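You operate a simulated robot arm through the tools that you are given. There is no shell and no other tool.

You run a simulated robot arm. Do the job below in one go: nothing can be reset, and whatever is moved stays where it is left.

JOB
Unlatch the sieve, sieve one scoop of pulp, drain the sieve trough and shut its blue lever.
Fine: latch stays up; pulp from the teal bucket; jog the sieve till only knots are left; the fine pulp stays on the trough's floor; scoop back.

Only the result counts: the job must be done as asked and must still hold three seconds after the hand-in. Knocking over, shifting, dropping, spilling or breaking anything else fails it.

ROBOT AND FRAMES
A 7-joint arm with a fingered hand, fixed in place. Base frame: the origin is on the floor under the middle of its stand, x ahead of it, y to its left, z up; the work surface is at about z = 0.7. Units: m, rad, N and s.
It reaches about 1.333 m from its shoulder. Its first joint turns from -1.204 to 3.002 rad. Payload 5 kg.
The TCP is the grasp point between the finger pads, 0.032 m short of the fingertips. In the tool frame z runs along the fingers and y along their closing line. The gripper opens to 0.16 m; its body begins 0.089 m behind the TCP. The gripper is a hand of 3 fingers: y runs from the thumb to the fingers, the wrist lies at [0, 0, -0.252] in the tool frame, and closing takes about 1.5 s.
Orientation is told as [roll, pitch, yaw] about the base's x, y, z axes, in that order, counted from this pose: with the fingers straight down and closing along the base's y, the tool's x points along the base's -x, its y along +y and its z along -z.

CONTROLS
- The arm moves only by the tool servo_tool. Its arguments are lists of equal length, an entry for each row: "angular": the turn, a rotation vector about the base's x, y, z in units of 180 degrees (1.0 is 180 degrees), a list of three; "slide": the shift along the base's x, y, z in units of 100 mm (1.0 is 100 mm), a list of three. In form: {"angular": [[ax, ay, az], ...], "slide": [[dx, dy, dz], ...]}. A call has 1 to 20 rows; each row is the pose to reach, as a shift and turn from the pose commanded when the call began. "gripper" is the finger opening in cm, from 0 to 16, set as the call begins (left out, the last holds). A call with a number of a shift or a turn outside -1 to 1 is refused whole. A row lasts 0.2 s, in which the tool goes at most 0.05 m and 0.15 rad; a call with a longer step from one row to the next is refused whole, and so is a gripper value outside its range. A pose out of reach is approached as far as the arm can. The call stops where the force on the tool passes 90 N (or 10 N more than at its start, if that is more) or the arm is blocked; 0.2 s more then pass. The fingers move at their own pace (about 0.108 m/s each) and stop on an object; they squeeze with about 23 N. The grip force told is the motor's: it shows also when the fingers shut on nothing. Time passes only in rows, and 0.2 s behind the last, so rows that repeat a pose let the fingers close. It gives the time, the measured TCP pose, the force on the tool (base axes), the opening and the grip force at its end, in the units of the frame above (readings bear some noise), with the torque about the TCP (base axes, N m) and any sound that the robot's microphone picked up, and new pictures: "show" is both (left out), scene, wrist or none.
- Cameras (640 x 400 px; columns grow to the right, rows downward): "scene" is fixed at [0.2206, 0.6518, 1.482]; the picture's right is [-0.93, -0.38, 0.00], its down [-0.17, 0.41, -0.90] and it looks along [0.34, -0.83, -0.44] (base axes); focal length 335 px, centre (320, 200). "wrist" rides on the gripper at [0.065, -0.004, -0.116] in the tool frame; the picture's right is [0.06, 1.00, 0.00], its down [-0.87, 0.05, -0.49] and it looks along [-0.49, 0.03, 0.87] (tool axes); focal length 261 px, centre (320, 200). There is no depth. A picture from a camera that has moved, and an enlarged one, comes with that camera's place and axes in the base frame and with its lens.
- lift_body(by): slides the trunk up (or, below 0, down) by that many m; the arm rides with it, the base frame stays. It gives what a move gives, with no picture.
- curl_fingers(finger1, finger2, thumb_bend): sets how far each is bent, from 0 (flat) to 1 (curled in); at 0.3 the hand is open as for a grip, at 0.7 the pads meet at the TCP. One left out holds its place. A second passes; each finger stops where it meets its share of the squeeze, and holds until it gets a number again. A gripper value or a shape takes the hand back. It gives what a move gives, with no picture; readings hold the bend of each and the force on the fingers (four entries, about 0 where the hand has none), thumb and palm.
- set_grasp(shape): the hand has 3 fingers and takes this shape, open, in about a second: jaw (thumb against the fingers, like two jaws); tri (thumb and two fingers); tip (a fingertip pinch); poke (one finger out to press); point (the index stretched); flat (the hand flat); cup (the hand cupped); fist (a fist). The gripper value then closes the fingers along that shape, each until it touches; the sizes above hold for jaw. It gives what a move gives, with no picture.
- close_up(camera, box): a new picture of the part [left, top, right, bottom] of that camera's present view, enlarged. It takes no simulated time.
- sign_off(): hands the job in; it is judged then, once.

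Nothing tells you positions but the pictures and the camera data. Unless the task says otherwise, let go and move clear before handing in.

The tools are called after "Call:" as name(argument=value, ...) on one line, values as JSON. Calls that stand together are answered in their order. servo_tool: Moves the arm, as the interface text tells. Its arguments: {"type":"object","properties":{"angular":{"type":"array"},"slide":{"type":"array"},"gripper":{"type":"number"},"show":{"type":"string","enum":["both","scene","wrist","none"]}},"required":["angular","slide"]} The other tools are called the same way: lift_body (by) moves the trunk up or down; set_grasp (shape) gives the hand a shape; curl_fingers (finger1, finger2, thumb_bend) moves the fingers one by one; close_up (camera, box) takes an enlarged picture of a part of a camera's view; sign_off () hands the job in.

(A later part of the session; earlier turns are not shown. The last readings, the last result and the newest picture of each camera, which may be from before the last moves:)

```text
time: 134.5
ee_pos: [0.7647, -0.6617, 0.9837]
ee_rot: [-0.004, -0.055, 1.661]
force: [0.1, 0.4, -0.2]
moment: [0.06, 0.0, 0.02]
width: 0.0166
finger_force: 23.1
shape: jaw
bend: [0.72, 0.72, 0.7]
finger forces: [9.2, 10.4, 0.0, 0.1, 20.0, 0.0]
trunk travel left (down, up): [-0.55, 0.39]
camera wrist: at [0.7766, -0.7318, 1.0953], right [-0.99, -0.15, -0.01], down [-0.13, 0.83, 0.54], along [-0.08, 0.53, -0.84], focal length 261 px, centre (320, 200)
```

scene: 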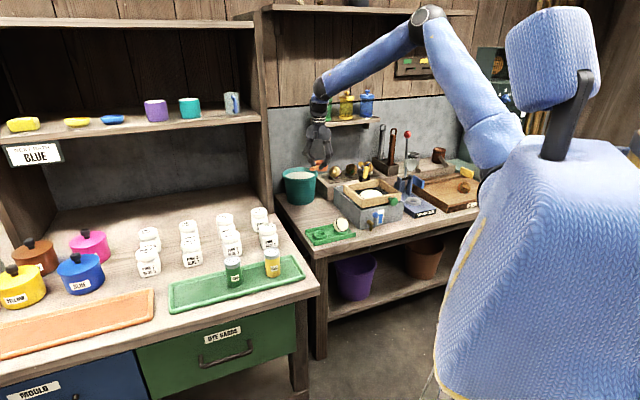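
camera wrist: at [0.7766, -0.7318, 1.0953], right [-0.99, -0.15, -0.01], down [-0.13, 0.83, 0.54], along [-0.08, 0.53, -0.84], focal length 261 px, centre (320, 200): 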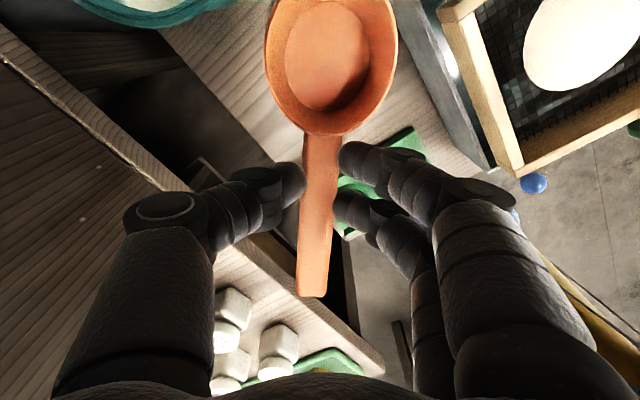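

Call:
servo_tool(angular=[[-0.0167, -0.0015, 0], [-0.0167, -0.0015, 0], [-0.0167, -0.0015, 0], [-0.0167, -0.0015, 0]], slide=[[-0.01, 0.01, -0.2], [-0.01, 0.01, -0.45], [-0.01, 0.01, -0.7], [-0.01, 0.01, -0.95]], show="none")

Call:
servo_tool(angular=[[0, 0, 0], [0, 0, 0], [0, 0, 0], [0, 0, 0]], slide=[[0, 0, -0.25], [0, 0, -0.5], [0, 0, -0.75], [0, 0, -0.9]], show="both")

Call:
close_up(camera="scene", box=[280, 150, 370, 230])

```text
time: 135.5
ee_pos: [0.7645, -0.6613, 0.8877]
ee_rot: [-0.006, -0.002, 1.662]
force: [0.5, -0.5, -1.0]
moment: [0.05, -0.01, -0.02]
width: 0.0165
finger_force: 22.8
shape: jaw
bend: [0.72, 0.72, 0.7]
finger forces: [9.1, 10.5, 0.0, 0.0, 20.0, 0.1]
trunk travel left (down, up): [-0.55, 0.39]
```

```text
time: 136.5
ee_pos: [0.7648, -0.6597, 0.7983]
ee_rot: [-0.002, 0.0, 1.66]
force: [0.1, -0.7, -0.5]
moment: [0.03, -0.02, 0.01]
width: 0.0166
finger_force: 23.0
shape: jaw
bend: [0.72, 0.72, 0.7]
finger forces: [9.0, 10.5, 0.0, 0.0, 20.1, 0.1]
trunk travel left (down, up): [-0.55, 0.39]
camera wrist: at [0.7752, -0.7245, 0.9135], right [-0.99, -0.15, 0.0], down [-0.13, 0.86, 0.49], along [-0.07, 0.49, -0.87], focal length 261 px, centre (320, 200)
```

scene: 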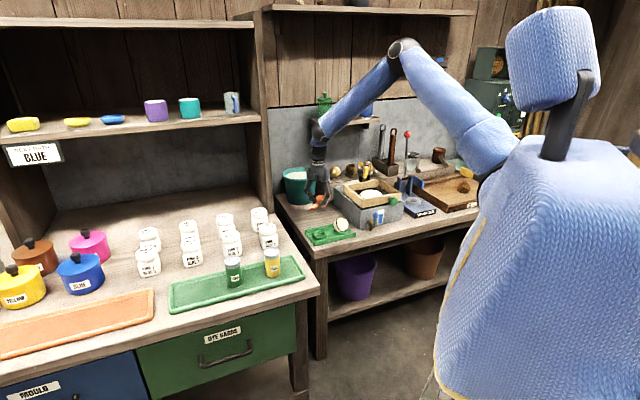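
wrist: 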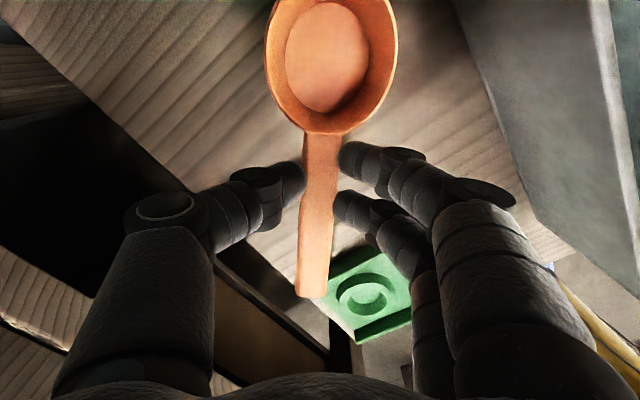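

```text
5.00 times, centred on (325, 190) of scene
camera zoom: at [0.2206, 0.6518, 1.482], right [-0.93, -0.38, 0.0], down [-0.17, 0.41, -0.9], along [0.34, -0.83, -0.44], focal length 1676 px, centre (295, 250)
```

zoom: 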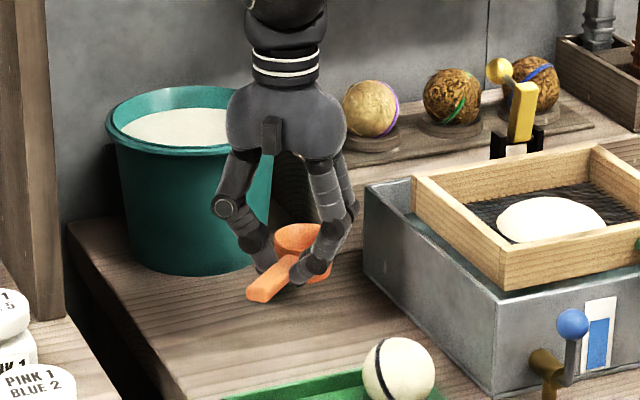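

Call:
servo_tool(angular=[[0, 0, 0], [0, 0, 0], [0, 0, 0], [0, 0, 0], [0, 0, 0]], slide=[[0, 0, -0.12], [0, 0, -0.24], [0, 0, -0.34], [0, 0, -0.425], [0, 0, -0.425]], show="none")

Call:
close_up(camera="scene", box=[290, 170, 370, 230])

```text
time: 137.7
ee_pos: [0.7643, -0.6597, 0.7549]
ee_rot: [-0.003, 0.0, 1.659]
force: [0.3, 0.0, 0.6]
moment: [-0.02, 0.03, 0.0]
width: 0.0164
finger_force: 23.3
shape: jaw
bend: [0.72, 0.72, 0.7]
finger forces: [10.6, 10.1, 0.1, 0.1, 20.7, 0.0]
trunk travel left (down, up): [-0.55, 0.39]
```

```text
6.67 times, centred on (330, 200) of scene
camera zoom: at [0.2206, 0.6518, 1.482], right [-0.93, -0.38, 0.0], down [-0.17, 0.41, -0.9], along [0.34, -0.83, -0.44], focal length 2234 px, centre (253, 200)
```

zoom: 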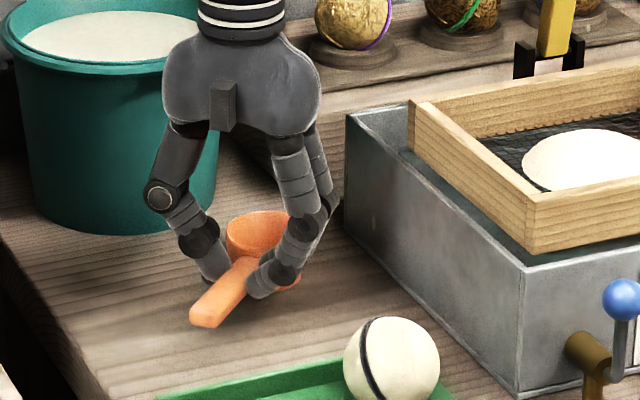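

Call:
servo_tool(angular=[[0, 0, 0], [0, 0, 0], [0, 0, 0], [0, 0, 0], [0, 0, 0]], slide=[[0, 0, 0], [0, 0, 0], [0, 0, 0], [0, 0, 0], [0, 0, 0]], gripper=6, show="none")

Call:
servo_tool(angular=[[0, 0, 0], [0, 0, 0], [0, 0, 0], [0, 0, 0]], slide=[[0, 0, 0.2], [0, 0, 0.45], [0, 0, 0.7], [0, 0, 1.0]], show="both")

Call:
close_up(camera="scene", box=[290, 170, 370, 230])

```text
time: 138.9
ee_pos: [0.7639, -0.6612, 0.7559]
ee_rot: [-0.004, 0.0, 1.663]
force: [-0.1, -0.1, 0.4]
moment: [0.03, -0.01, 0.0]
width: 0.0592
finger_force: 0.0
shape: jaw
bend: [0.73, 0.73, 0.7]
finger forces: [0.0, 0.1, 0.0, 0.1, 0.0, 0.0]
trunk travel left (down, up): [-0.55, 0.39]
```

```text
time: 139.9
ee_pos: [0.7635, -0.6596, 0.856]
ee_rot: [-0.004, 0.001, 1.662]
force: [-0.4, 0.0, 0.3]
moment: [-0.02, -0.02, 0.0]
width: 0.0596
finger_force: 0.1
shape: jaw
bend: [0.73, 0.73, 0.7]
finger forces: [0.0, 0.1, 0.0, 0.0, 0.0, 0.0]
trunk travel left (down, up): [-0.55, 0.39]
camera wrist: at [0.7747, -0.7239, 0.9719], right [-0.99, -0.15, 0.0], down [-0.13, 0.86, 0.49], along [-0.07, 0.49, -0.87], focal length 261 px, centre (320, 200)
```

scene: 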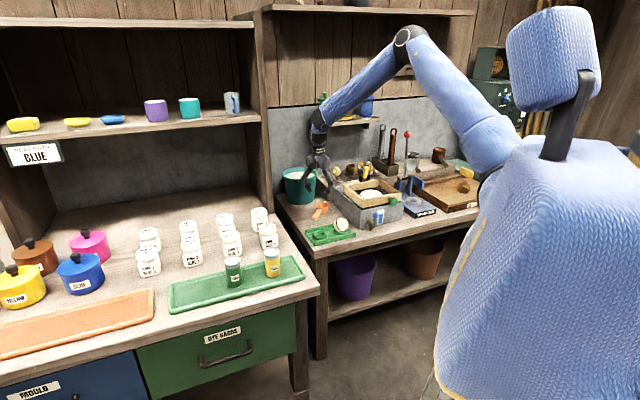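
wrist: 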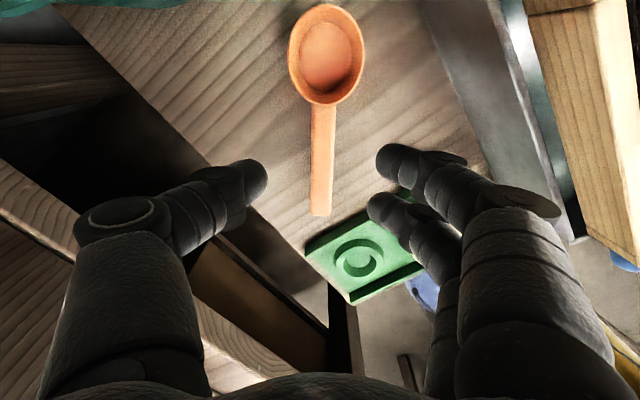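

```text
6.67 times, centred on (330, 200) of scene
camera zoom: at [0.2206, 0.6518, 1.482], right [-0.93, -0.38, 0.0], down [-0.17, 0.41, -0.9], along [0.34, -0.83, -0.44], focal length 2234 px, centre (253, 200)
```

zoom: 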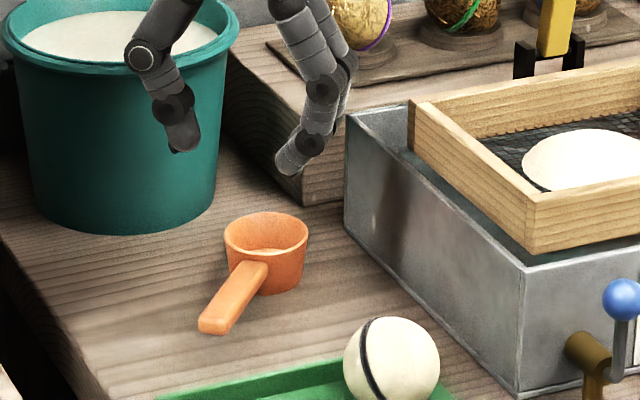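

The scoop is back at its first place, upright. Next I go to the green knob on the sieve's front, at about (0.42, -0.71, 0.82), turning the hand back to -45°.

Call:
servo_tool(angular=[[0, 0, 0], [0, 0, -0.043], [0, 0, -0.086], [0, 0, -0.13], [0, 0, -0.173], [0, 0, -0.216], [0, 0, -0.26]], slide=[[0, 0, 0.3], [0, 0, 0.6], [0, 0, 0.9], [-0.2, 0, 1.0], [-0.4, 0, 1.0], [-0.6, 0.05, 1.0], [-0.8, 0.1, 1.0]], gripper=10, show="none")

Call:
servo_tool(angular=[[0, 0, -0.043], [0, 0, -0.086], [0, 0, -0.13], [0, 0, -0.173], [0, 0, -0.216], [0, 0, -0.26]], slide=[[-0.2, 0, 0], [-0.4, 0, 0], [-0.6, 0, 0], [-0.8, 0, 0], [-1.0, 0, 0], [-1.0, 0, 0]], show="none")

Call:
servo_tool(angular=[[0, 0, -0.043], [0, 0, -0.086], [0, 0, -0.13], [0, 0, -0.173], [0, 0, -0.216], [0, 0, -0.258]], slide=[[-0.2, -0.1, 0], [-0.4, -0.2, 0], [-0.6, -0.3, 0], [-0.8, -0.4, 0], [-1.0, -0.5, 0], [-1.0, -0.5, 0]], show="both")

```text
time: 141.5
ee_pos: [0.6846, -0.6493, 0.9565]
ee_rot: [-0.003, -0.001, 0.843]
force: [0.0, 0.9, 0.3]
moment: [-0.01, 0.0, 0.03]
width: 0.0997
finger_force: 0.0
shape: jaw
bend: [0.71, 0.71, 0.69]
finger forces: [0.1, 0.0, 0.0, 0.0, 0.0, 0.0]
trunk travel left (down, up): [-0.55, 0.39]
```

```text
time: 142.9
ee_pos: [0.5836, -0.6505, 0.9544]
ee_rot: [-0.003, 0.001, 0.024]
force: [-0.2, -0.5, -0.2]
moment: [0.0, 0.02, -0.02]
width: 0.0996
finger_force: 0.0
shape: jaw
bend: [0.71, 0.71, 0.69]
finger forces: [0.0, 0.0, 0.0, 0.1, 0.0, 0.0]
trunk travel left (down, up): [-0.55, 0.39]
```

```text
time: 144.3
ee_pos: [0.4848, -0.6997, 0.9548]
ee_rot: [-0.003, 0.0, -0.784]
force: [-0.7, 0.3, -0.6]
moment: [0.03, 0.03, -0.02]
width: 0.0997
finger_force: 0.0
shape: jaw
bend: [0.71, 0.71, 0.69]
finger forces: [0.0, 0.1, 0.0, 0.1, 0.0, 0.0]
trunk travel left (down, up): [-0.55, 0.39]
camera wrist: at [0.4374, -0.6558, 1.071], right [0.66, 0.75, 0.0], down [0.65, -0.58, 0.49], along [0.37, -0.33, -0.87], focal length 261 px, centre (320, 200)
```

scene: 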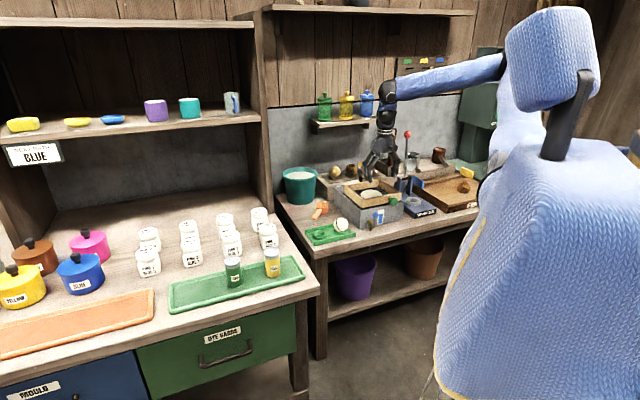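
wrist: 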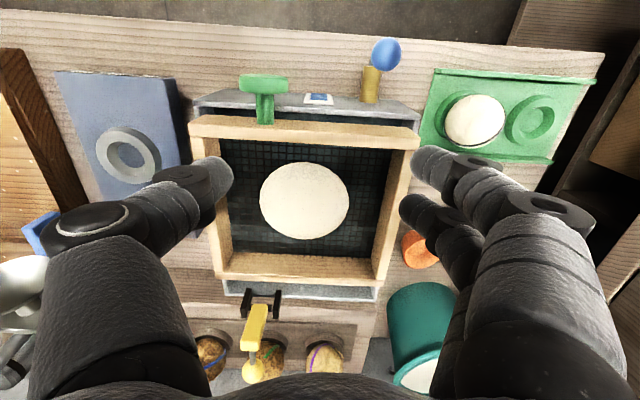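

Call:
servo_tool(angular=[[0, 0, 0], [0, 0, 0], [0, 0, 0]], slide=[[-0.3, -0.1, 0], [-0.62, -0.1, 0], [-0.8, 0.1, -0.1]], gripper=8, show="wrist")

Call:
close_up(camera="wrist", box=[220, 80, 420, 220])

Call:
close_up(camera="scene", box=[350, 160, 420, 240])

```text
time: 145.1
ee_pos: [0.4029, -0.6888, 0.9463]
ee_rot: [-0.004, -0.001, -0.784]
force: [0.3, 0.6, 0.2]
moment: [0.03, -0.04, -0.02]
width: 0.0806
finger_force: 0.1
shape: jaw
bend: [0.72, 0.72, 0.7]
finger forces: [0.1, 0.0, 0.0, 0.0, 0.0, 0.0]
trunk travel left (down, up): [-0.55, 0.39]
camera wrist: at [0.3559, -0.6454, 1.0617], right [0.66, 0.75, 0.0], down [0.66, -0.57, 0.49], along [0.37, -0.33, -0.87], focal length 261 px, centre (320, 200)
```

wrist: 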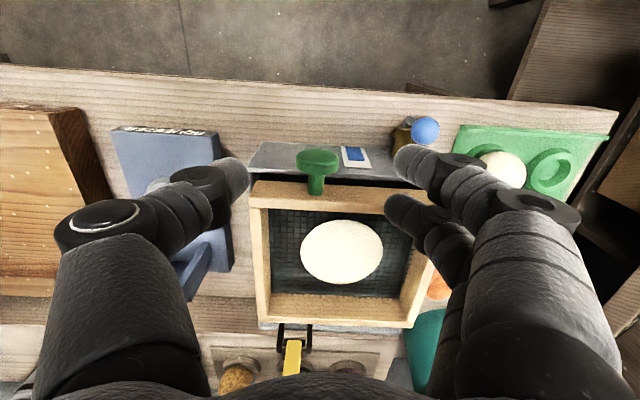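

```text
2.86 times, centred on (320, 150) of wrist
camera zoom: at [0.3559, -0.6454, 1.0617], right [0.66, 0.75, 0.0], down [0.66, -0.57, 0.49], along [0.37, -0.33, -0.87], focal length 745 px, centre (320, 343)
```

zoom: 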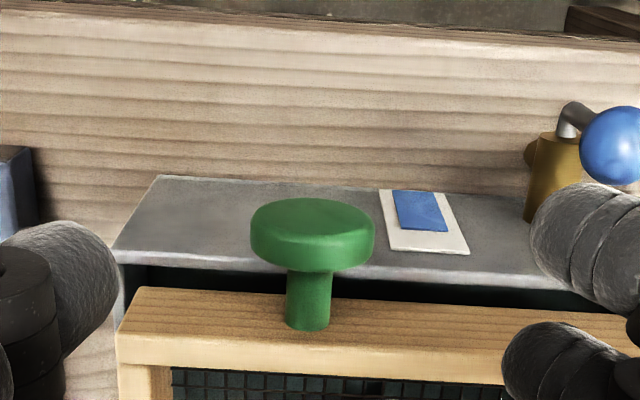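

```text
5.00 times, centred on (385, 200) of scene
camera zoom: at [0.2206, 0.6518, 1.482], right [-0.93, -0.38, 0.0], down [-0.17, 0.41, -0.9], along [0.34, -0.83, -0.44], focal length 1676 px, centre (-5, 200)
```

zoom: 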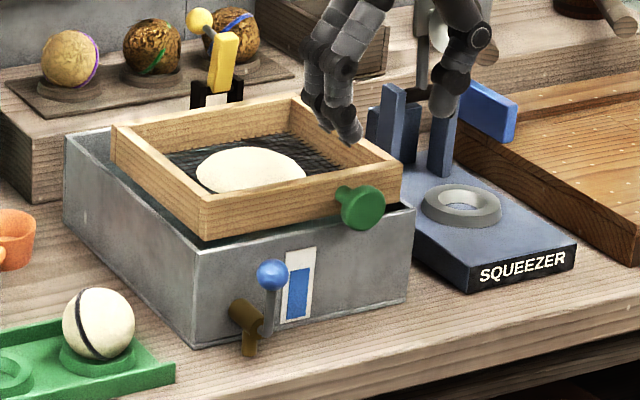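

Call:
servo_tool(angular=[[0, 0, 0], [0, 0, 0], [0, 0, 0], [0, 0, 0]], slide=[[0.21, -0.21, 0], [0.215, -0.215, -0.2], [0.215, -0.215, -0.4], [0.215, -0.215, -0.6]], show="wrist")

Call:
close_up(camera="wrist", box=[220, 80, 420, 220])

Call:
close_up(camera="scene", box=[350, 160, 420, 240])

```text
time: 146.1
ee_pos: [0.4259, -0.712, 0.8851]
ee_rot: [-0.004, -0.001, -0.783]
force: [0.0, 0.3, -0.1]
moment: [0.03, 0.02, 0.04]
width: 0.0806
finger_force: 0.2
shape: jaw
bend: [0.72, 0.72, 0.7]
finger forces: [0.0, 0.0, 0.0, 0.0, 0.0, 0.0]
trunk travel left (down, up): [-0.55, 0.39]
camera wrist: at [0.3787, -0.6677, 1.0012], right [0.66, 0.75, 0.0], down [0.66, -0.57, 0.49], along [0.37, -0.33, -0.87], focal length 261 px, centre (320, 200)
```

wrist: 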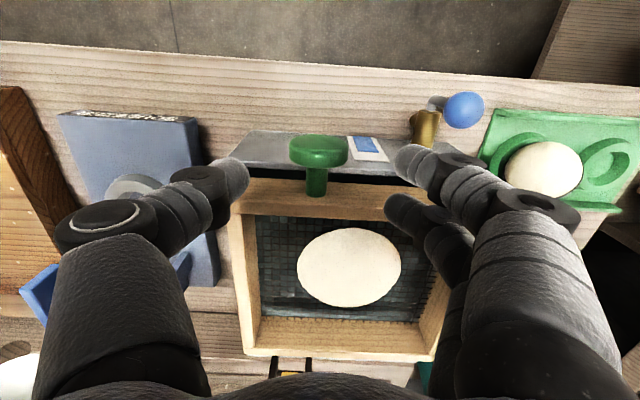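

```text
2.86 times, centred on (320, 150) of wrist
camera zoom: at [0.3787, -0.6677, 1.0012], right [0.66, 0.75, 0.0], down [0.66, -0.57, 0.49], along [0.37, -0.33, -0.87], focal length 745 px, centre (320, 343)
```

zoom: 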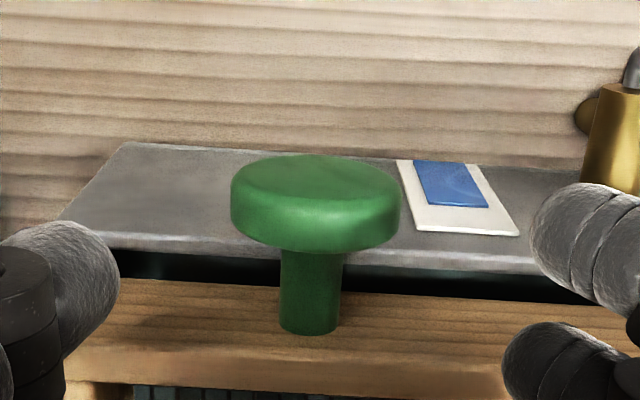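

```text
5.00 times, centred on (385, 200) of scene
camera zoom: at [0.2206, 0.6518, 1.482], right [-0.93, -0.38, 0.0], down [-0.17, 0.41, -0.9], along [0.34, -0.83, -0.44], focal length 1676 px, centre (-5, 200)
```

zoom: 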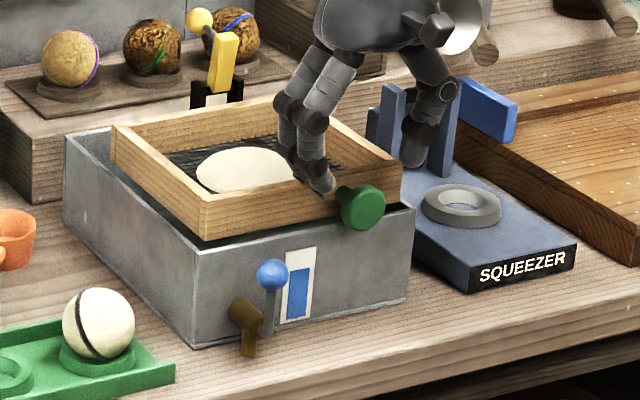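

Call:
servo_tool(angular=[[0, 0, 0], [0, 0, 0], [0, 0, 0], [0, 0, 0], [0, 0, 0]], slide=[[-0.025, 0.025, 0], [-0.025, 0.025, -0.15], [-0.025, 0.025, -0.3], [-0.025, 0.025, -0.47], [-0.025, 0.025, -0.47]], show="none")

Call:
close_up(camera="wrist", box=[220, 80, 420, 240])

Call:
close_up(camera="scene", box=[360, 175, 420, 225])

```text
time: 147.3
ee_pos: [0.4234, -0.7077, 0.839]
ee_rot: [-0.004, -0.001, -0.784]
force: [1.0, -0.6, 0.1]
moment: [0.01, -0.01, 0.02]
width: 0.0803
finger_force: 0.1
shape: jaw
bend: [0.72, 0.72, 0.7]
finger forces: [0.1, 0.1, 0.0, 0.0, 0.0, 0.0]
trunk travel left (down, up): [-0.55, 0.39]
```

```text
2.50 times, centred on (320, 160) of wrist
camera zoom: at [0.3757, -0.6648, 0.9554], right [0.66, 0.75, 0.0], down [0.66, -0.57, 0.49], along [0.37, -0.33, -0.87], focal length 652 px, centre (320, 300)
```

zoom: 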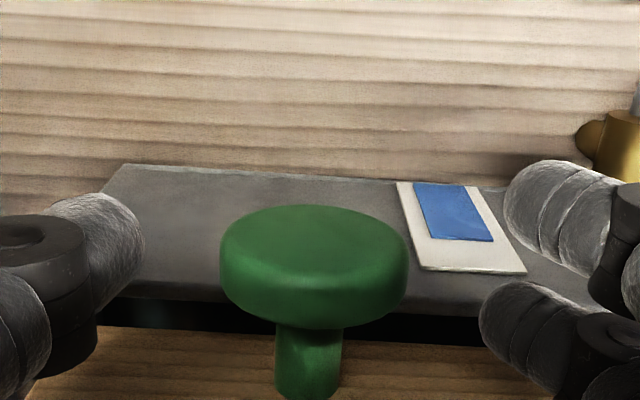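

```text
8.00 times, centred on (390, 200) of scene
camera zoom: at [0.2206, 0.6518, 1.482], right [-0.93, -0.38, 0.0], down [-0.17, 0.41, -0.9], along [0.34, -0.83, -0.44], focal length 2681 px, centre (-240, 200)
```

zoom: 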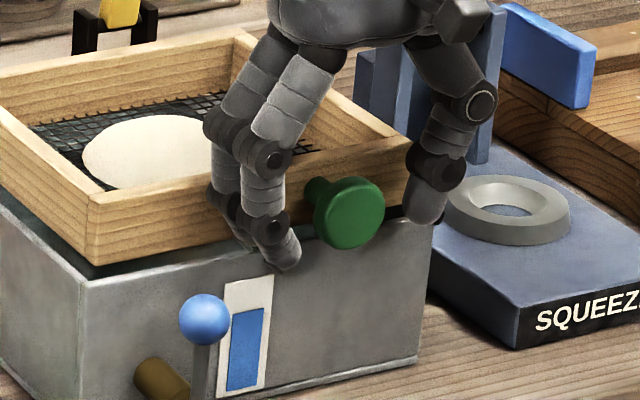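

Call:
servo_tool(angular=[[0, 0, 0], [0, 0, 0], [0, 0, 0], [0, 0, 0], [0, 0, 0], [0, 0, 0], [0, 0, 0]], slide=[[0, 0, 0], [0, 0, 0], [0, 0, 0], [0, 0, 0], [0, 0, 0], [0, 0, 0], [0, 0, 0]], gripper=0, show="wrist")

Call:
close_up(camera="wrist", box=[220, 80, 420, 240])

Call:
close_up(camera="scene", box=[350, 165, 420, 225])

```text
time: 148.9
ee_pos: [0.4225, -0.7102, 0.8396]
ee_rot: [-0.003, 0.001, -0.783]
force: [-3.3, -3.1, -5.3]
moment: [-0.03, 0.05, 0.22]
width: 0.0217
finger_force: 23.0
shape: jaw
bend: [0.73, 0.7, 0.7]
finger forces: [8.5, 11.0, 0.1, 0.0, 20.9, 0.0]
trunk travel left (down, up): [-0.55, 0.39]
camera wrist: at [0.3755, -0.6655, 0.9548], right [0.66, 0.75, 0.0], down [0.66, -0.57, 0.49], along [0.37, -0.33, -0.87], focal length 261 px, centre (320, 200)
```

wrist: 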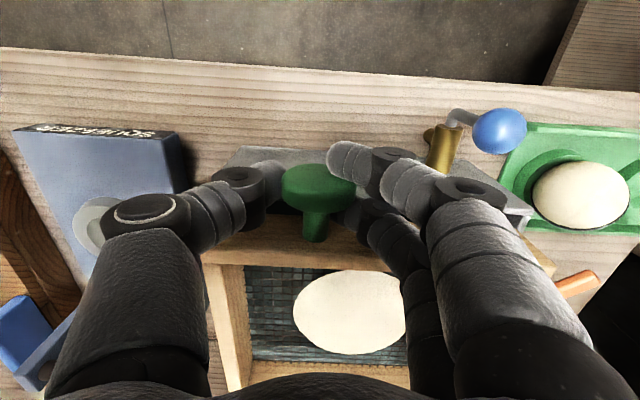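

```text
2.50 times, centred on (320, 160) of wrist
camera zoom: at [0.3755, -0.6655, 0.9548], right [0.66, 0.75, 0.0], down [0.66, -0.57, 0.49], along [0.37, -0.33, -0.87], focal length 652 px, centre (320, 300)
```

zoom: 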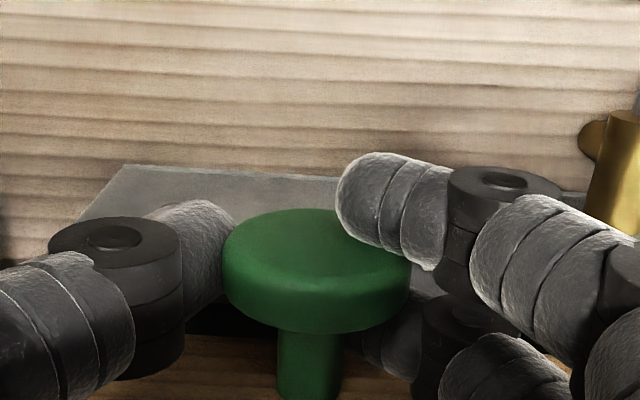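

```text
6.67 times, centred on (385, 195) of scene
camera zoom: at [0.2206, 0.6518, 1.482], right [-0.93, -0.38, 0.0], down [-0.17, 0.41, -0.9], along [0.34, -0.83, -0.44], focal length 2234 px, centre (-113, 233)
```

zoom: 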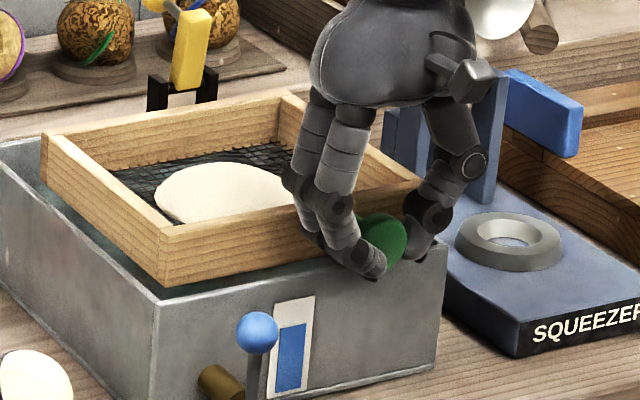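

The knob is held between the tips. I'll push the sieve back gently to see how it slides.

Call:
servo_tool(angular=[[0, 0, 0], [0, 0, 0], [0, 0, 0], [0, 0, 0]], slide=[[0.07, -0.07, 0], [0.14, -0.14, 0], [0.21, -0.21, 0], [0.21, -0.21, 0]], show="both")

Call:
close_up(camera="scene", box=[350, 165, 420, 225])

```text
time: 149.9
ee_pos: [0.4448, -0.7295, 0.8396]
ee_rot: [-0.003, 0.001, -0.783]
force: [-5.9, 0.0, -5.9]
moment: [0.0, 0.11, 0.25]
width: 0.0218
finger_force: 23.0
shape: jaw
bend: [0.73, 0.7, 0.7]
finger forces: [9.0, 11.2, 0.1, 0.1, 21.1, 0.1]
trunk travel left (down, up): [-0.55, 0.39]
camera wrist: at [0.3965, -0.6864, 0.9548], right [0.66, 0.75, 0.0], down [0.66, -0.57, 0.49], along [0.37, -0.33, -0.87], focal length 261 px, centre (320, 200)
```

scene: 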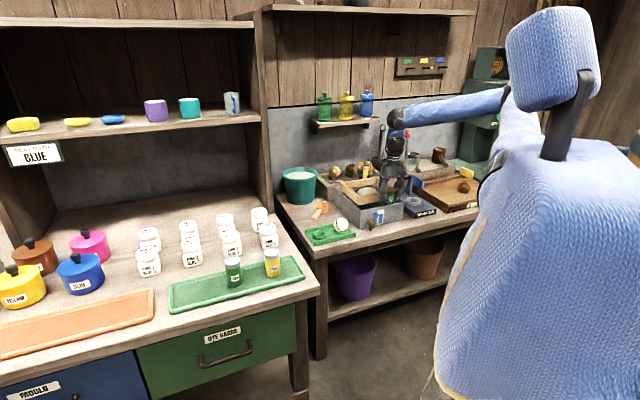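
wrist: 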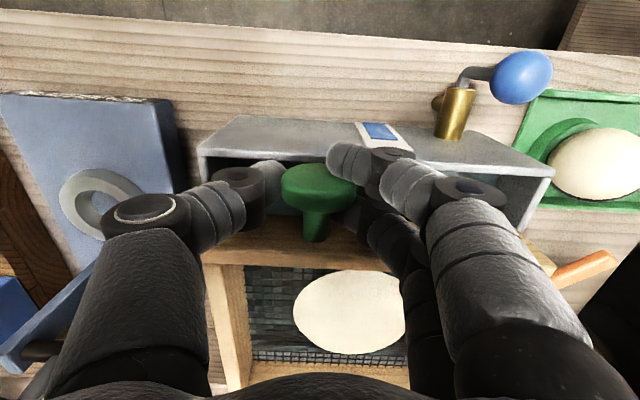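

```text
6.67 times, centred on (385, 195) of scene
camera zoom: at [0.2206, 0.6518, 1.482], right [-0.93, -0.38, 0.0], down [-0.17, 0.41, -0.9], along [0.34, -0.83, -0.44], focal length 2234 px, centre (-113, 233)
```

zoom: 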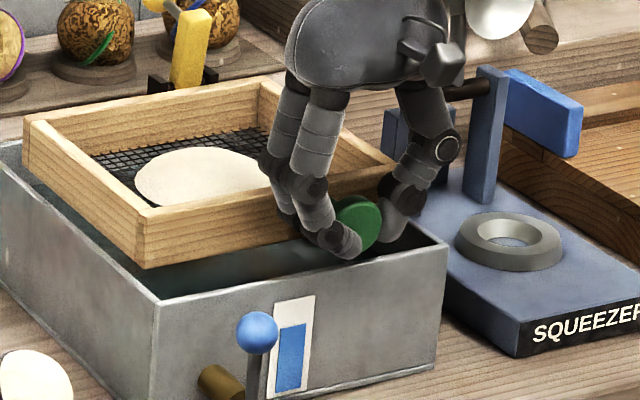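

The sieve slides freely on the trough. I'll jog it back and forth within its safe travel and look at the pulp.

Call:
servo_tool(angular=[[0, 0, 0], [0, 0, 0], [0, 0, 0], [0, 0, 0], [0, 0, 0], [0, 0, 0], [0, 0, 0], [0, 0, 0], [0, 0, 0], [0, 0, 0], [0, 0, 0], [0, 0, 0], [0, 0, 0], [0, 0, 0], [0, 0, 0], [0, 0, 0]], slide=[[0.085, -0.085, 0], [-0.057, 0.057, 0], [-0.19, 0.19, 0], [-0.057, 0.057, 0], [0.085, -0.085, 0], [-0.057, 0.057, 0], [-0.19, 0.19, 0], [-0.057, 0.057, 0], [0.085, -0.085, 0], [-0.057, 0.057, 0], [-0.19, 0.19, 0], [-0.057, 0.057, 0], [0.085, -0.085, 0], [-0.057, 0.057, 0], [-0.19, 0.19, 0], [-0.057, 0.057, 0]], show="both")

Call:
close_up(camera="scene", box=[350, 165, 420, 225])

```text
time: 153.3
ee_pos: [0.4389, -0.7236, 0.8378]
ee_rot: [-0.003, 0.001, -0.784]
force: [-9.0, -5.1, -3.2]
moment: [-0.11, 0.22, 0.14]
width: 0.0207
finger_force: 22.9
shape: jaw
bend: [0.73, 0.7, 0.7]
finger forces: [5.0, 11.7, 0.1, 0.0, 23.5, 0.0]
trunk travel left (down, up): [-0.55, 0.39]
camera wrist: at [0.391, -0.681, 0.9542], right [0.66, 0.75, 0.0], down [0.66, -0.57, 0.49], along [0.37, -0.33, -0.87], focal length 261 px, centre (320, 200)
```

scene: 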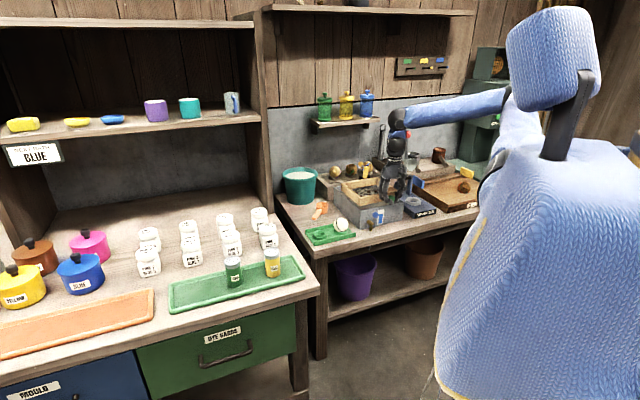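
wrist: 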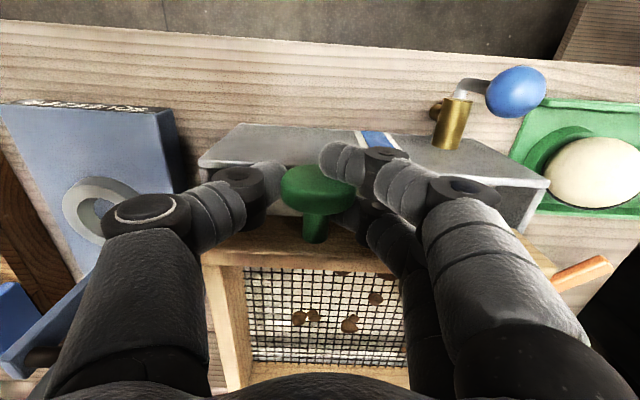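

```text
6.67 times, centred on (385, 195) of scene
camera zoom: at [0.2206, 0.6518, 1.482], right [-0.93, -0.38, 0.0], down [-0.17, 0.41, -0.9], along [0.34, -0.83, -0.44], focal length 2234 px, centre (-113, 233)
```

zoom: 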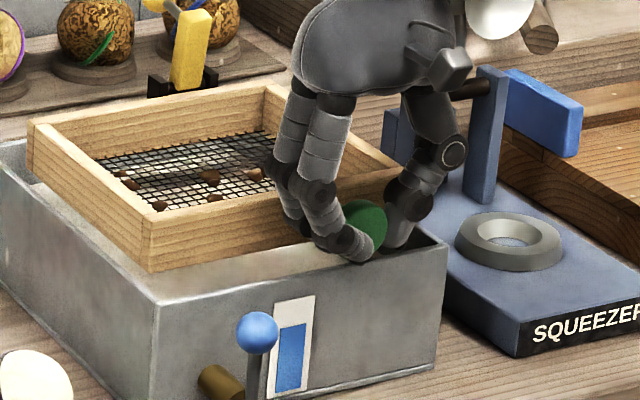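

Call:
close_up(camera="scene", box=[350, 175, 400, 210])

Call:
close_up(camera="wrist", box=[200, 220, 440, 390])

```text
11.43 times, centred on (375, 192) of scene
camera zoom: at [0.2206, 0.6518, 1.482], right [-0.93, -0.38, 0.0], down [-0.17, 0.41, -0.9], along [0.34, -0.83, -0.44], focal length 3830 px, centre (-309, 286)
```

zoom: 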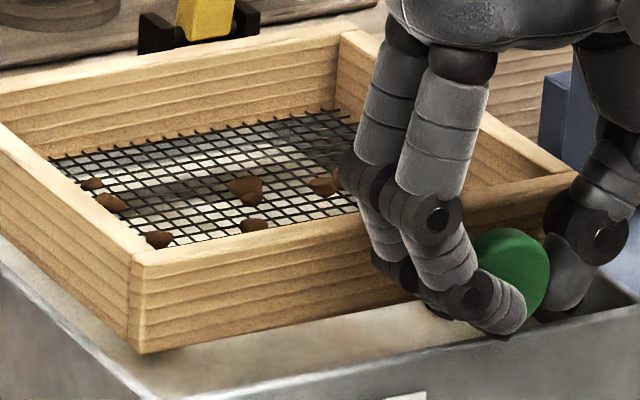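

```text
2.35 times, centred on (320, 305) of wrist
camera zoom: at [0.391, -0.681, 0.9542], right [0.66, 0.75, 0.0], down [0.66, -0.57, 0.49], along [0.37, -0.33, -0.87], focal length 613 px, centre (320, -47)
```

zoom: 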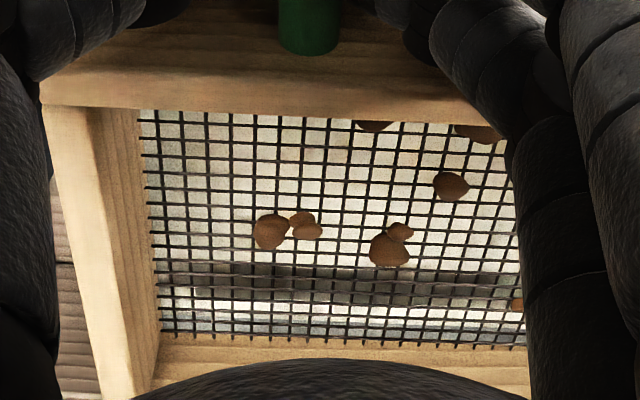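

Call:
servo_tool(angular=[[0, 0, 0], [0, 0, 0], [0, 0, 0], [0, 0, 0], [0, 0, 0], [0, 0, 0], [0, 0, 0], [0, 0, 0], [0, 0, 0], [0, 0, 0], [0, 0, 0], [0, 0, 0]], slide=[[0.14, -0.14, 0], [0, 0, 0], [-0.13, 0.13, 0], [0, 0, 0], [0.14, -0.14, 0], [0, 0, 0], [-0.13, 0.13, 0], [0, 0, 0], [0.14, -0.14, 0], [0, 0, 0], [-0.14, 0.14, 0], [-0.147, 0.147, 0]], show="both")

Call:
close_up(camera="scene", box=[350, 165, 420, 225])

```text
time: 155.9
ee_pos: [0.4245, -0.7104, 0.8384]
ee_rot: [-0.005, 0.001, -0.783]
force: [-8.3, -5.9, -7.2]
moment: [-0.11, 0.18, 0.14]
width: 0.0202
finger_force: 23.1
shape: jaw
bend: [0.74, 0.7, 0.7]
finger forces: [3.3, 11.4, 0.0, 0.1, 22.3, 0.0]
trunk travel left (down, up): [-0.55, 0.39]
camera wrist: at [0.3762, -0.6666, 0.9542], right [0.66, 0.75, 0.0], down [0.66, -0.57, 0.49], along [0.37, -0.33, -0.87], focal length 261 px, centre (320, 200)
```

scene: 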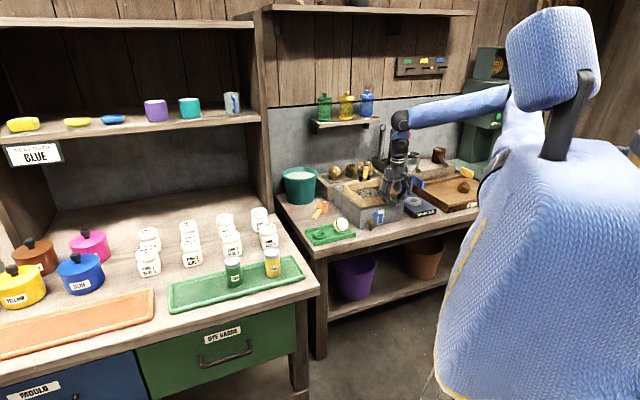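
wrist: 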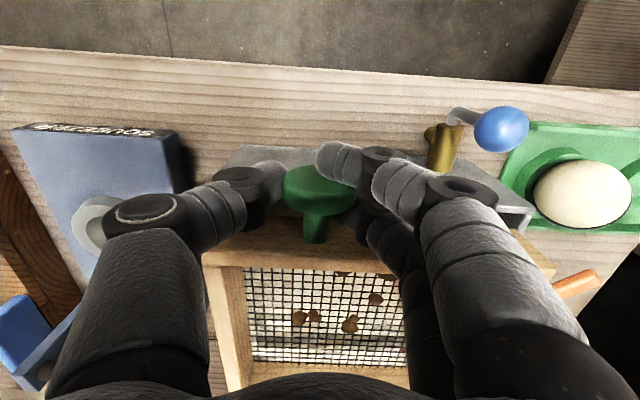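

```text
6.67 times, centred on (385, 195) of scene
camera zoom: at [0.2206, 0.6518, 1.482], right [-0.93, -0.38, 0.0], down [-0.17, 0.41, -0.9], along [0.34, -0.83, -0.44], focal length 2234 px, centre (-113, 233)
```

zoom: 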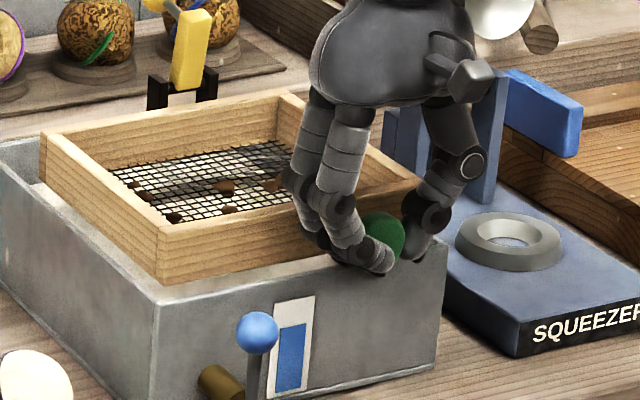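

Only the brown knots are left on the mesh and the sieve is back at the front. I'll release the knob and rise, then study the blue lever.

Call:
servo_tool(angular=[[0, 0, 0], [0, 0, 0], [0, 0, 0], [0, 0, 0], [0, 0, 0]], slide=[[0, 0, 0], [0, 0, 0], [0, 0, 0], [0, 0, 0], [0, 0, 0]], gripper=9, show="none")

Call:
servo_tool(angular=[[0, 0, 0], [0, 0, 0], [0, 0, 0], [0, 0, 0], [0, 0, 0]], slide=[[0, 0, 0.2], [0, 0, 0.4], [0, 0, 0.6], [0, 0, 0.8], [0, 0, 1.0]], show="both")

Call:
close_up(camera="scene", box=[350, 175, 420, 235])

Call:
close_up(camera="wrist", box=[300, 60, 500, 200])

```text
time: 157.1
ee_pos: [0.4246, -0.7094, 0.8396]
ee_rot: [-0.002, 0.0, -0.784]
force: [-0.1, -0.1, 0.2]
moment: [0.01, -0.03, 0.0]
width: 0.0894
finger_force: 0.1
shape: jaw
bend: [0.72, 0.72, 0.7]
finger forces: [0.1, 0.0, 0.1, 0.0, 0.0, 0.0]
trunk travel left (down, up): [-0.55, 0.39]
```

```text
time: 158.3
ee_pos: [0.4241, -0.7094, 0.9399]
ee_rot: [-0.004, 0.0, -0.784]
force: [-0.2, 0.0, 0.5]
moment: [0.02, -0.01, 0.02]
width: 0.0891
finger_force: 0.1
shape: jaw
bend: [0.72, 0.72, 0.7]
finger forces: [0.0, 0.0, 0.1, 0.1, 0.0, 0.0]
trunk travel left (down, up): [-0.55, 0.39]
camera wrist: at [0.3756, -0.6662, 1.0554], right [0.66, 0.75, 0.0], down [0.65, -0.57, 0.49], along [0.37, -0.33, -0.87], focal length 261 px, centre (320, 200)
```

scene: 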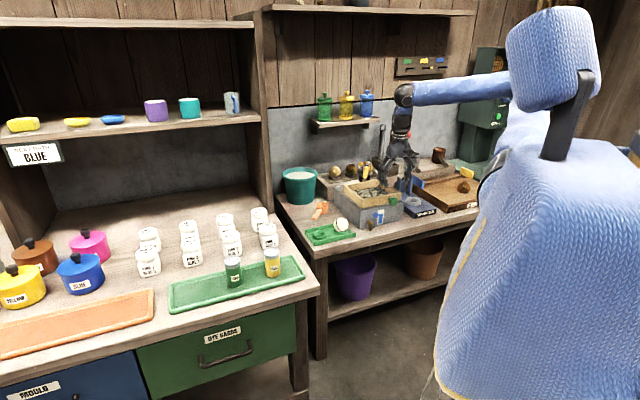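
wrist: 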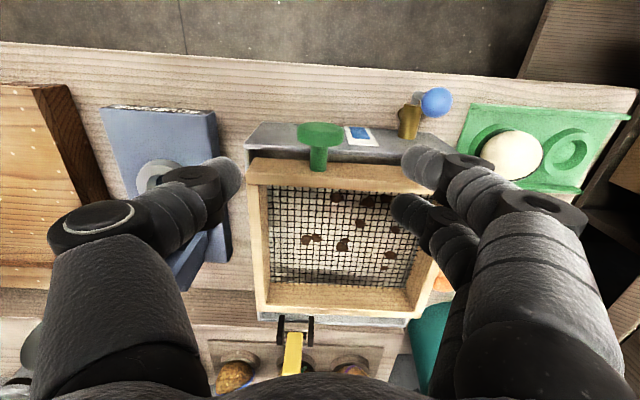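

```text
6.67 times, centred on (385, 205) of scene
camera zoom: at [0.2206, 0.6518, 1.482], right [-0.93, -0.38, 0.0], down [-0.17, 0.41, -0.9], along [0.34, -0.83, -0.44], focal length 2234 px, centre (-113, 167)
```

zoom: 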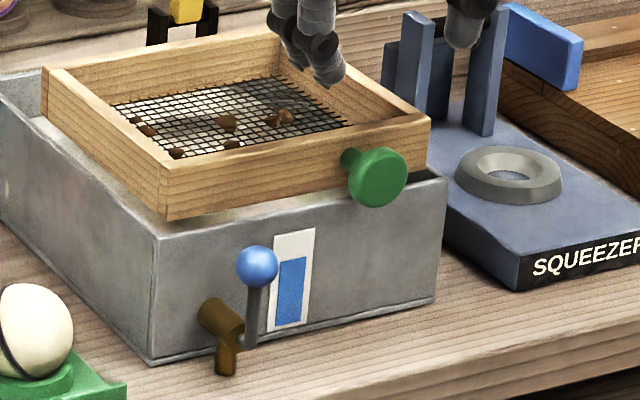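

```text
2.86 times, centred on (400, 130) of wrist
camera zoom: at [0.3756, -0.6662, 1.0554], right [0.66, 0.75, 0.0], down [0.65, -0.57, 0.49], along [0.37, -0.33, -0.87], focal length 745 px, centre (91, 400)
```

zoom: 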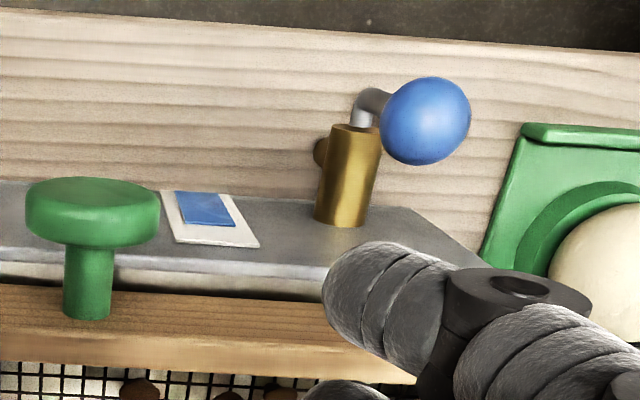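

The tap's lever stands upright, with its ball at about (0.480, -0.610, 0.790). I'll move over it and meanwhile let the fine pulp settle.

Call:
servo_tool(angular=[[0, 0, 0], [0, 0, 0], [0, 0, 0], [0, 0, 0]], slide=[[0.15, 0.27, 0], [0.3, 0.54, 0], [0.45, 0.8, 0], [0.556, 1.0, 0]], gripper=7, show="none")

Call:
servo_tool(angular=[[0, 0, 0], [0, 0, 0], [0, 0, 0]], slide=[[0, 0, -0.3], [0, 0, -0.6], [0, 0, -0.7]], show="both")

Call:
close_up(camera="wrist", box=[220, 80, 420, 220])

Call:
close_up(camera="scene", box=[350, 175, 420, 235])

```text
time: 159.3
ee_pos: [0.4788, -0.6097, 0.9397]
ee_rot: [-0.002, -0.001, -0.784]
force: [0.6, -0.3, -0.9]
moment: [-0.02, -0.01, 0.01]
width: 0.0707
finger_force: 0.1
shape: jaw
bend: [0.73, 0.73, 0.7]
finger forces: [0.0, 0.0, 0.1, 0.0, 0.1, 0.1]
trunk travel left (down, up): [-0.55, 0.39]
```

```text
time: 160.1
ee_pos: [0.4787, -0.6107, 0.8693]
ee_rot: [-0.005, 0.0, -0.785]
force: [0.2, 0.2, 0.4]
moment: [0.0, 0.02, -0.03]
width: 0.0707
finger_force: 0.1
shape: jaw
bend: [0.73, 0.73, 0.7]
finger forces: [0.1, 0.0, 0.0, 0.0, 0.0, 0.1]
trunk travel left (down, up): [-0.55, 0.39]
camera wrist: at [0.432, -0.5666, 0.9847], right [0.66, 0.75, 0.0], down [0.66, -0.57, 0.49], along [0.37, -0.33, -0.87], focal length 261 px, centre (320, 200)
```

scene: 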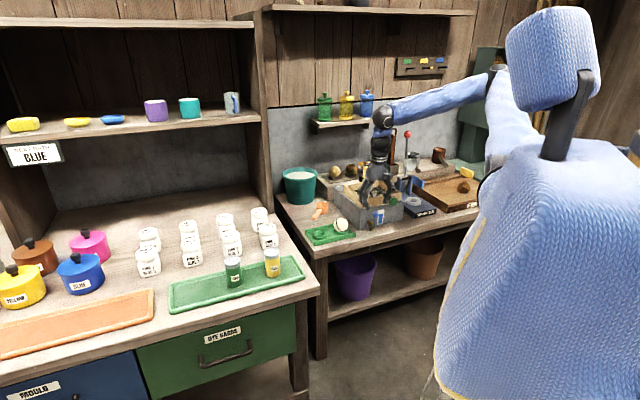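
wrist: 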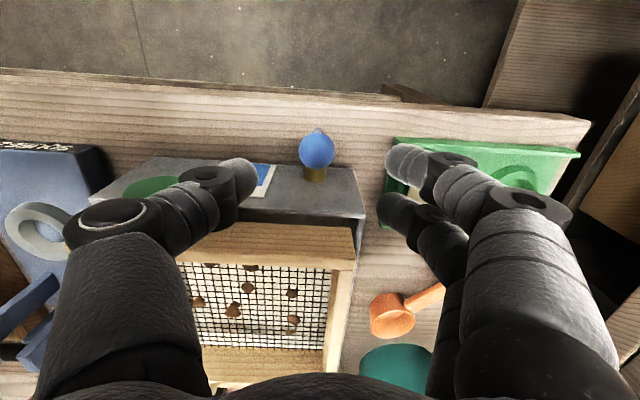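

```text
2.86 times, centred on (320, 150) of wrist
camera zoom: at [0.432, -0.5666, 0.9847], right [0.66, 0.75, 0.0], down [0.66, -0.57, 0.49], along [0.37, -0.33, -0.87], focal length 745 px, centre (320, 343)
```

zoom: 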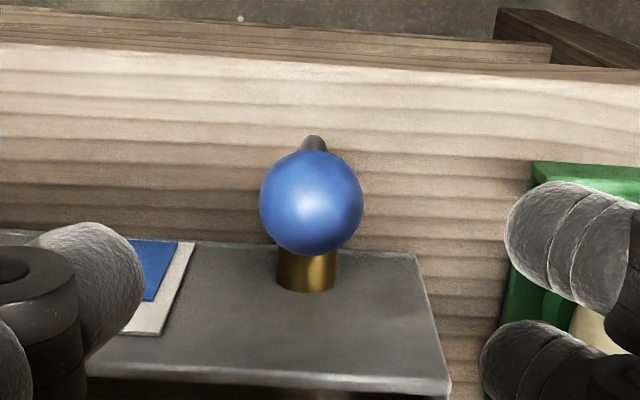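

```text
6.67 times, centred on (385, 205) of scene
camera zoom: at [0.2206, 0.6518, 1.482], right [-0.93, -0.38, 0.0], down [-0.17, 0.41, -0.9], along [0.34, -0.83, -0.44], focal length 2234 px, centre (-113, 167)
```

zoom: 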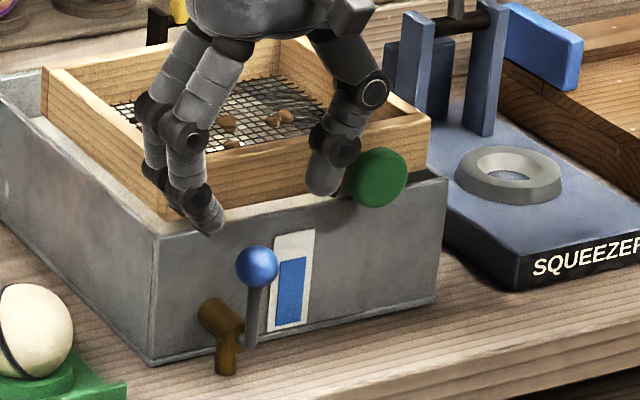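

Call:
servo_tool(angular=[[0, 0, 0], [0, 0, 0], [0, 0, 0], [0, 0, 0], [0, 0, 0]], slide=[[0.015, -0.015, 0], [0.015, -0.015, -0.15], [0.015, -0.015, -0.3], [0.015, -0.015, -0.45], [0.015, -0.015, -0.6]], gripper=5, show="wrist")

Call:
close_up(camera="scene", box=[350, 175, 420, 235])

```text
time: 161.3
ee_pos: [0.4809, -0.6108, 0.8073]
ee_rot: [-0.003, 0.002, -0.782]
force: [0.0, -0.6, 0.3]
moment: [0.0, -0.02, 0.05]
width: 0.0504
finger_force: 0.0
shape: jaw
bend: [0.73, 0.73, 0.7]
finger forces: [0.0, 0.0, 0.0, 0.0, 0.0, 0.0]
trunk travel left (down, up): [-0.55, 0.39]
camera wrist: at [0.4334, -0.5674, 0.9237], right [0.66, 0.75, 0.0], down [0.66, -0.57, 0.49], along [0.37, -0.33, -0.87], focal length 261 px, centre (320, 200)
```

wrist: 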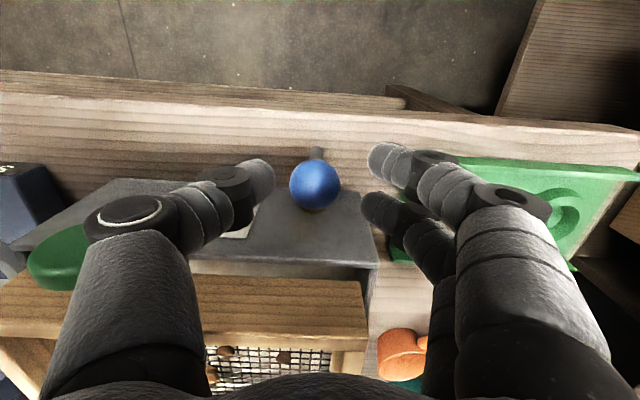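

```text
6.67 times, centred on (385, 205) of scene
camera zoom: at [0.2206, 0.6518, 1.482], right [-0.93, -0.38, 0.0], down [-0.17, 0.41, -0.9], along [0.34, -0.83, -0.44], focal length 2234 px, centre (-113, 167)
```

zoom: 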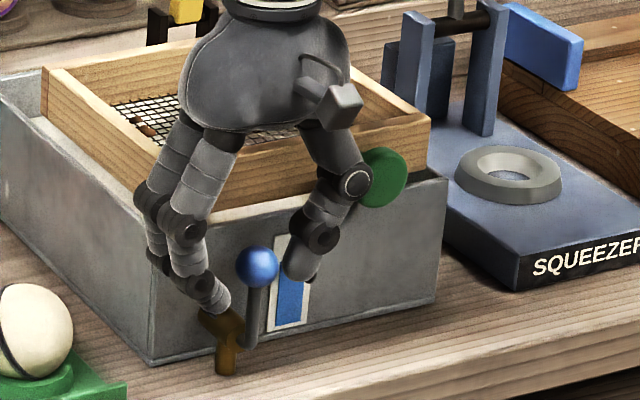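

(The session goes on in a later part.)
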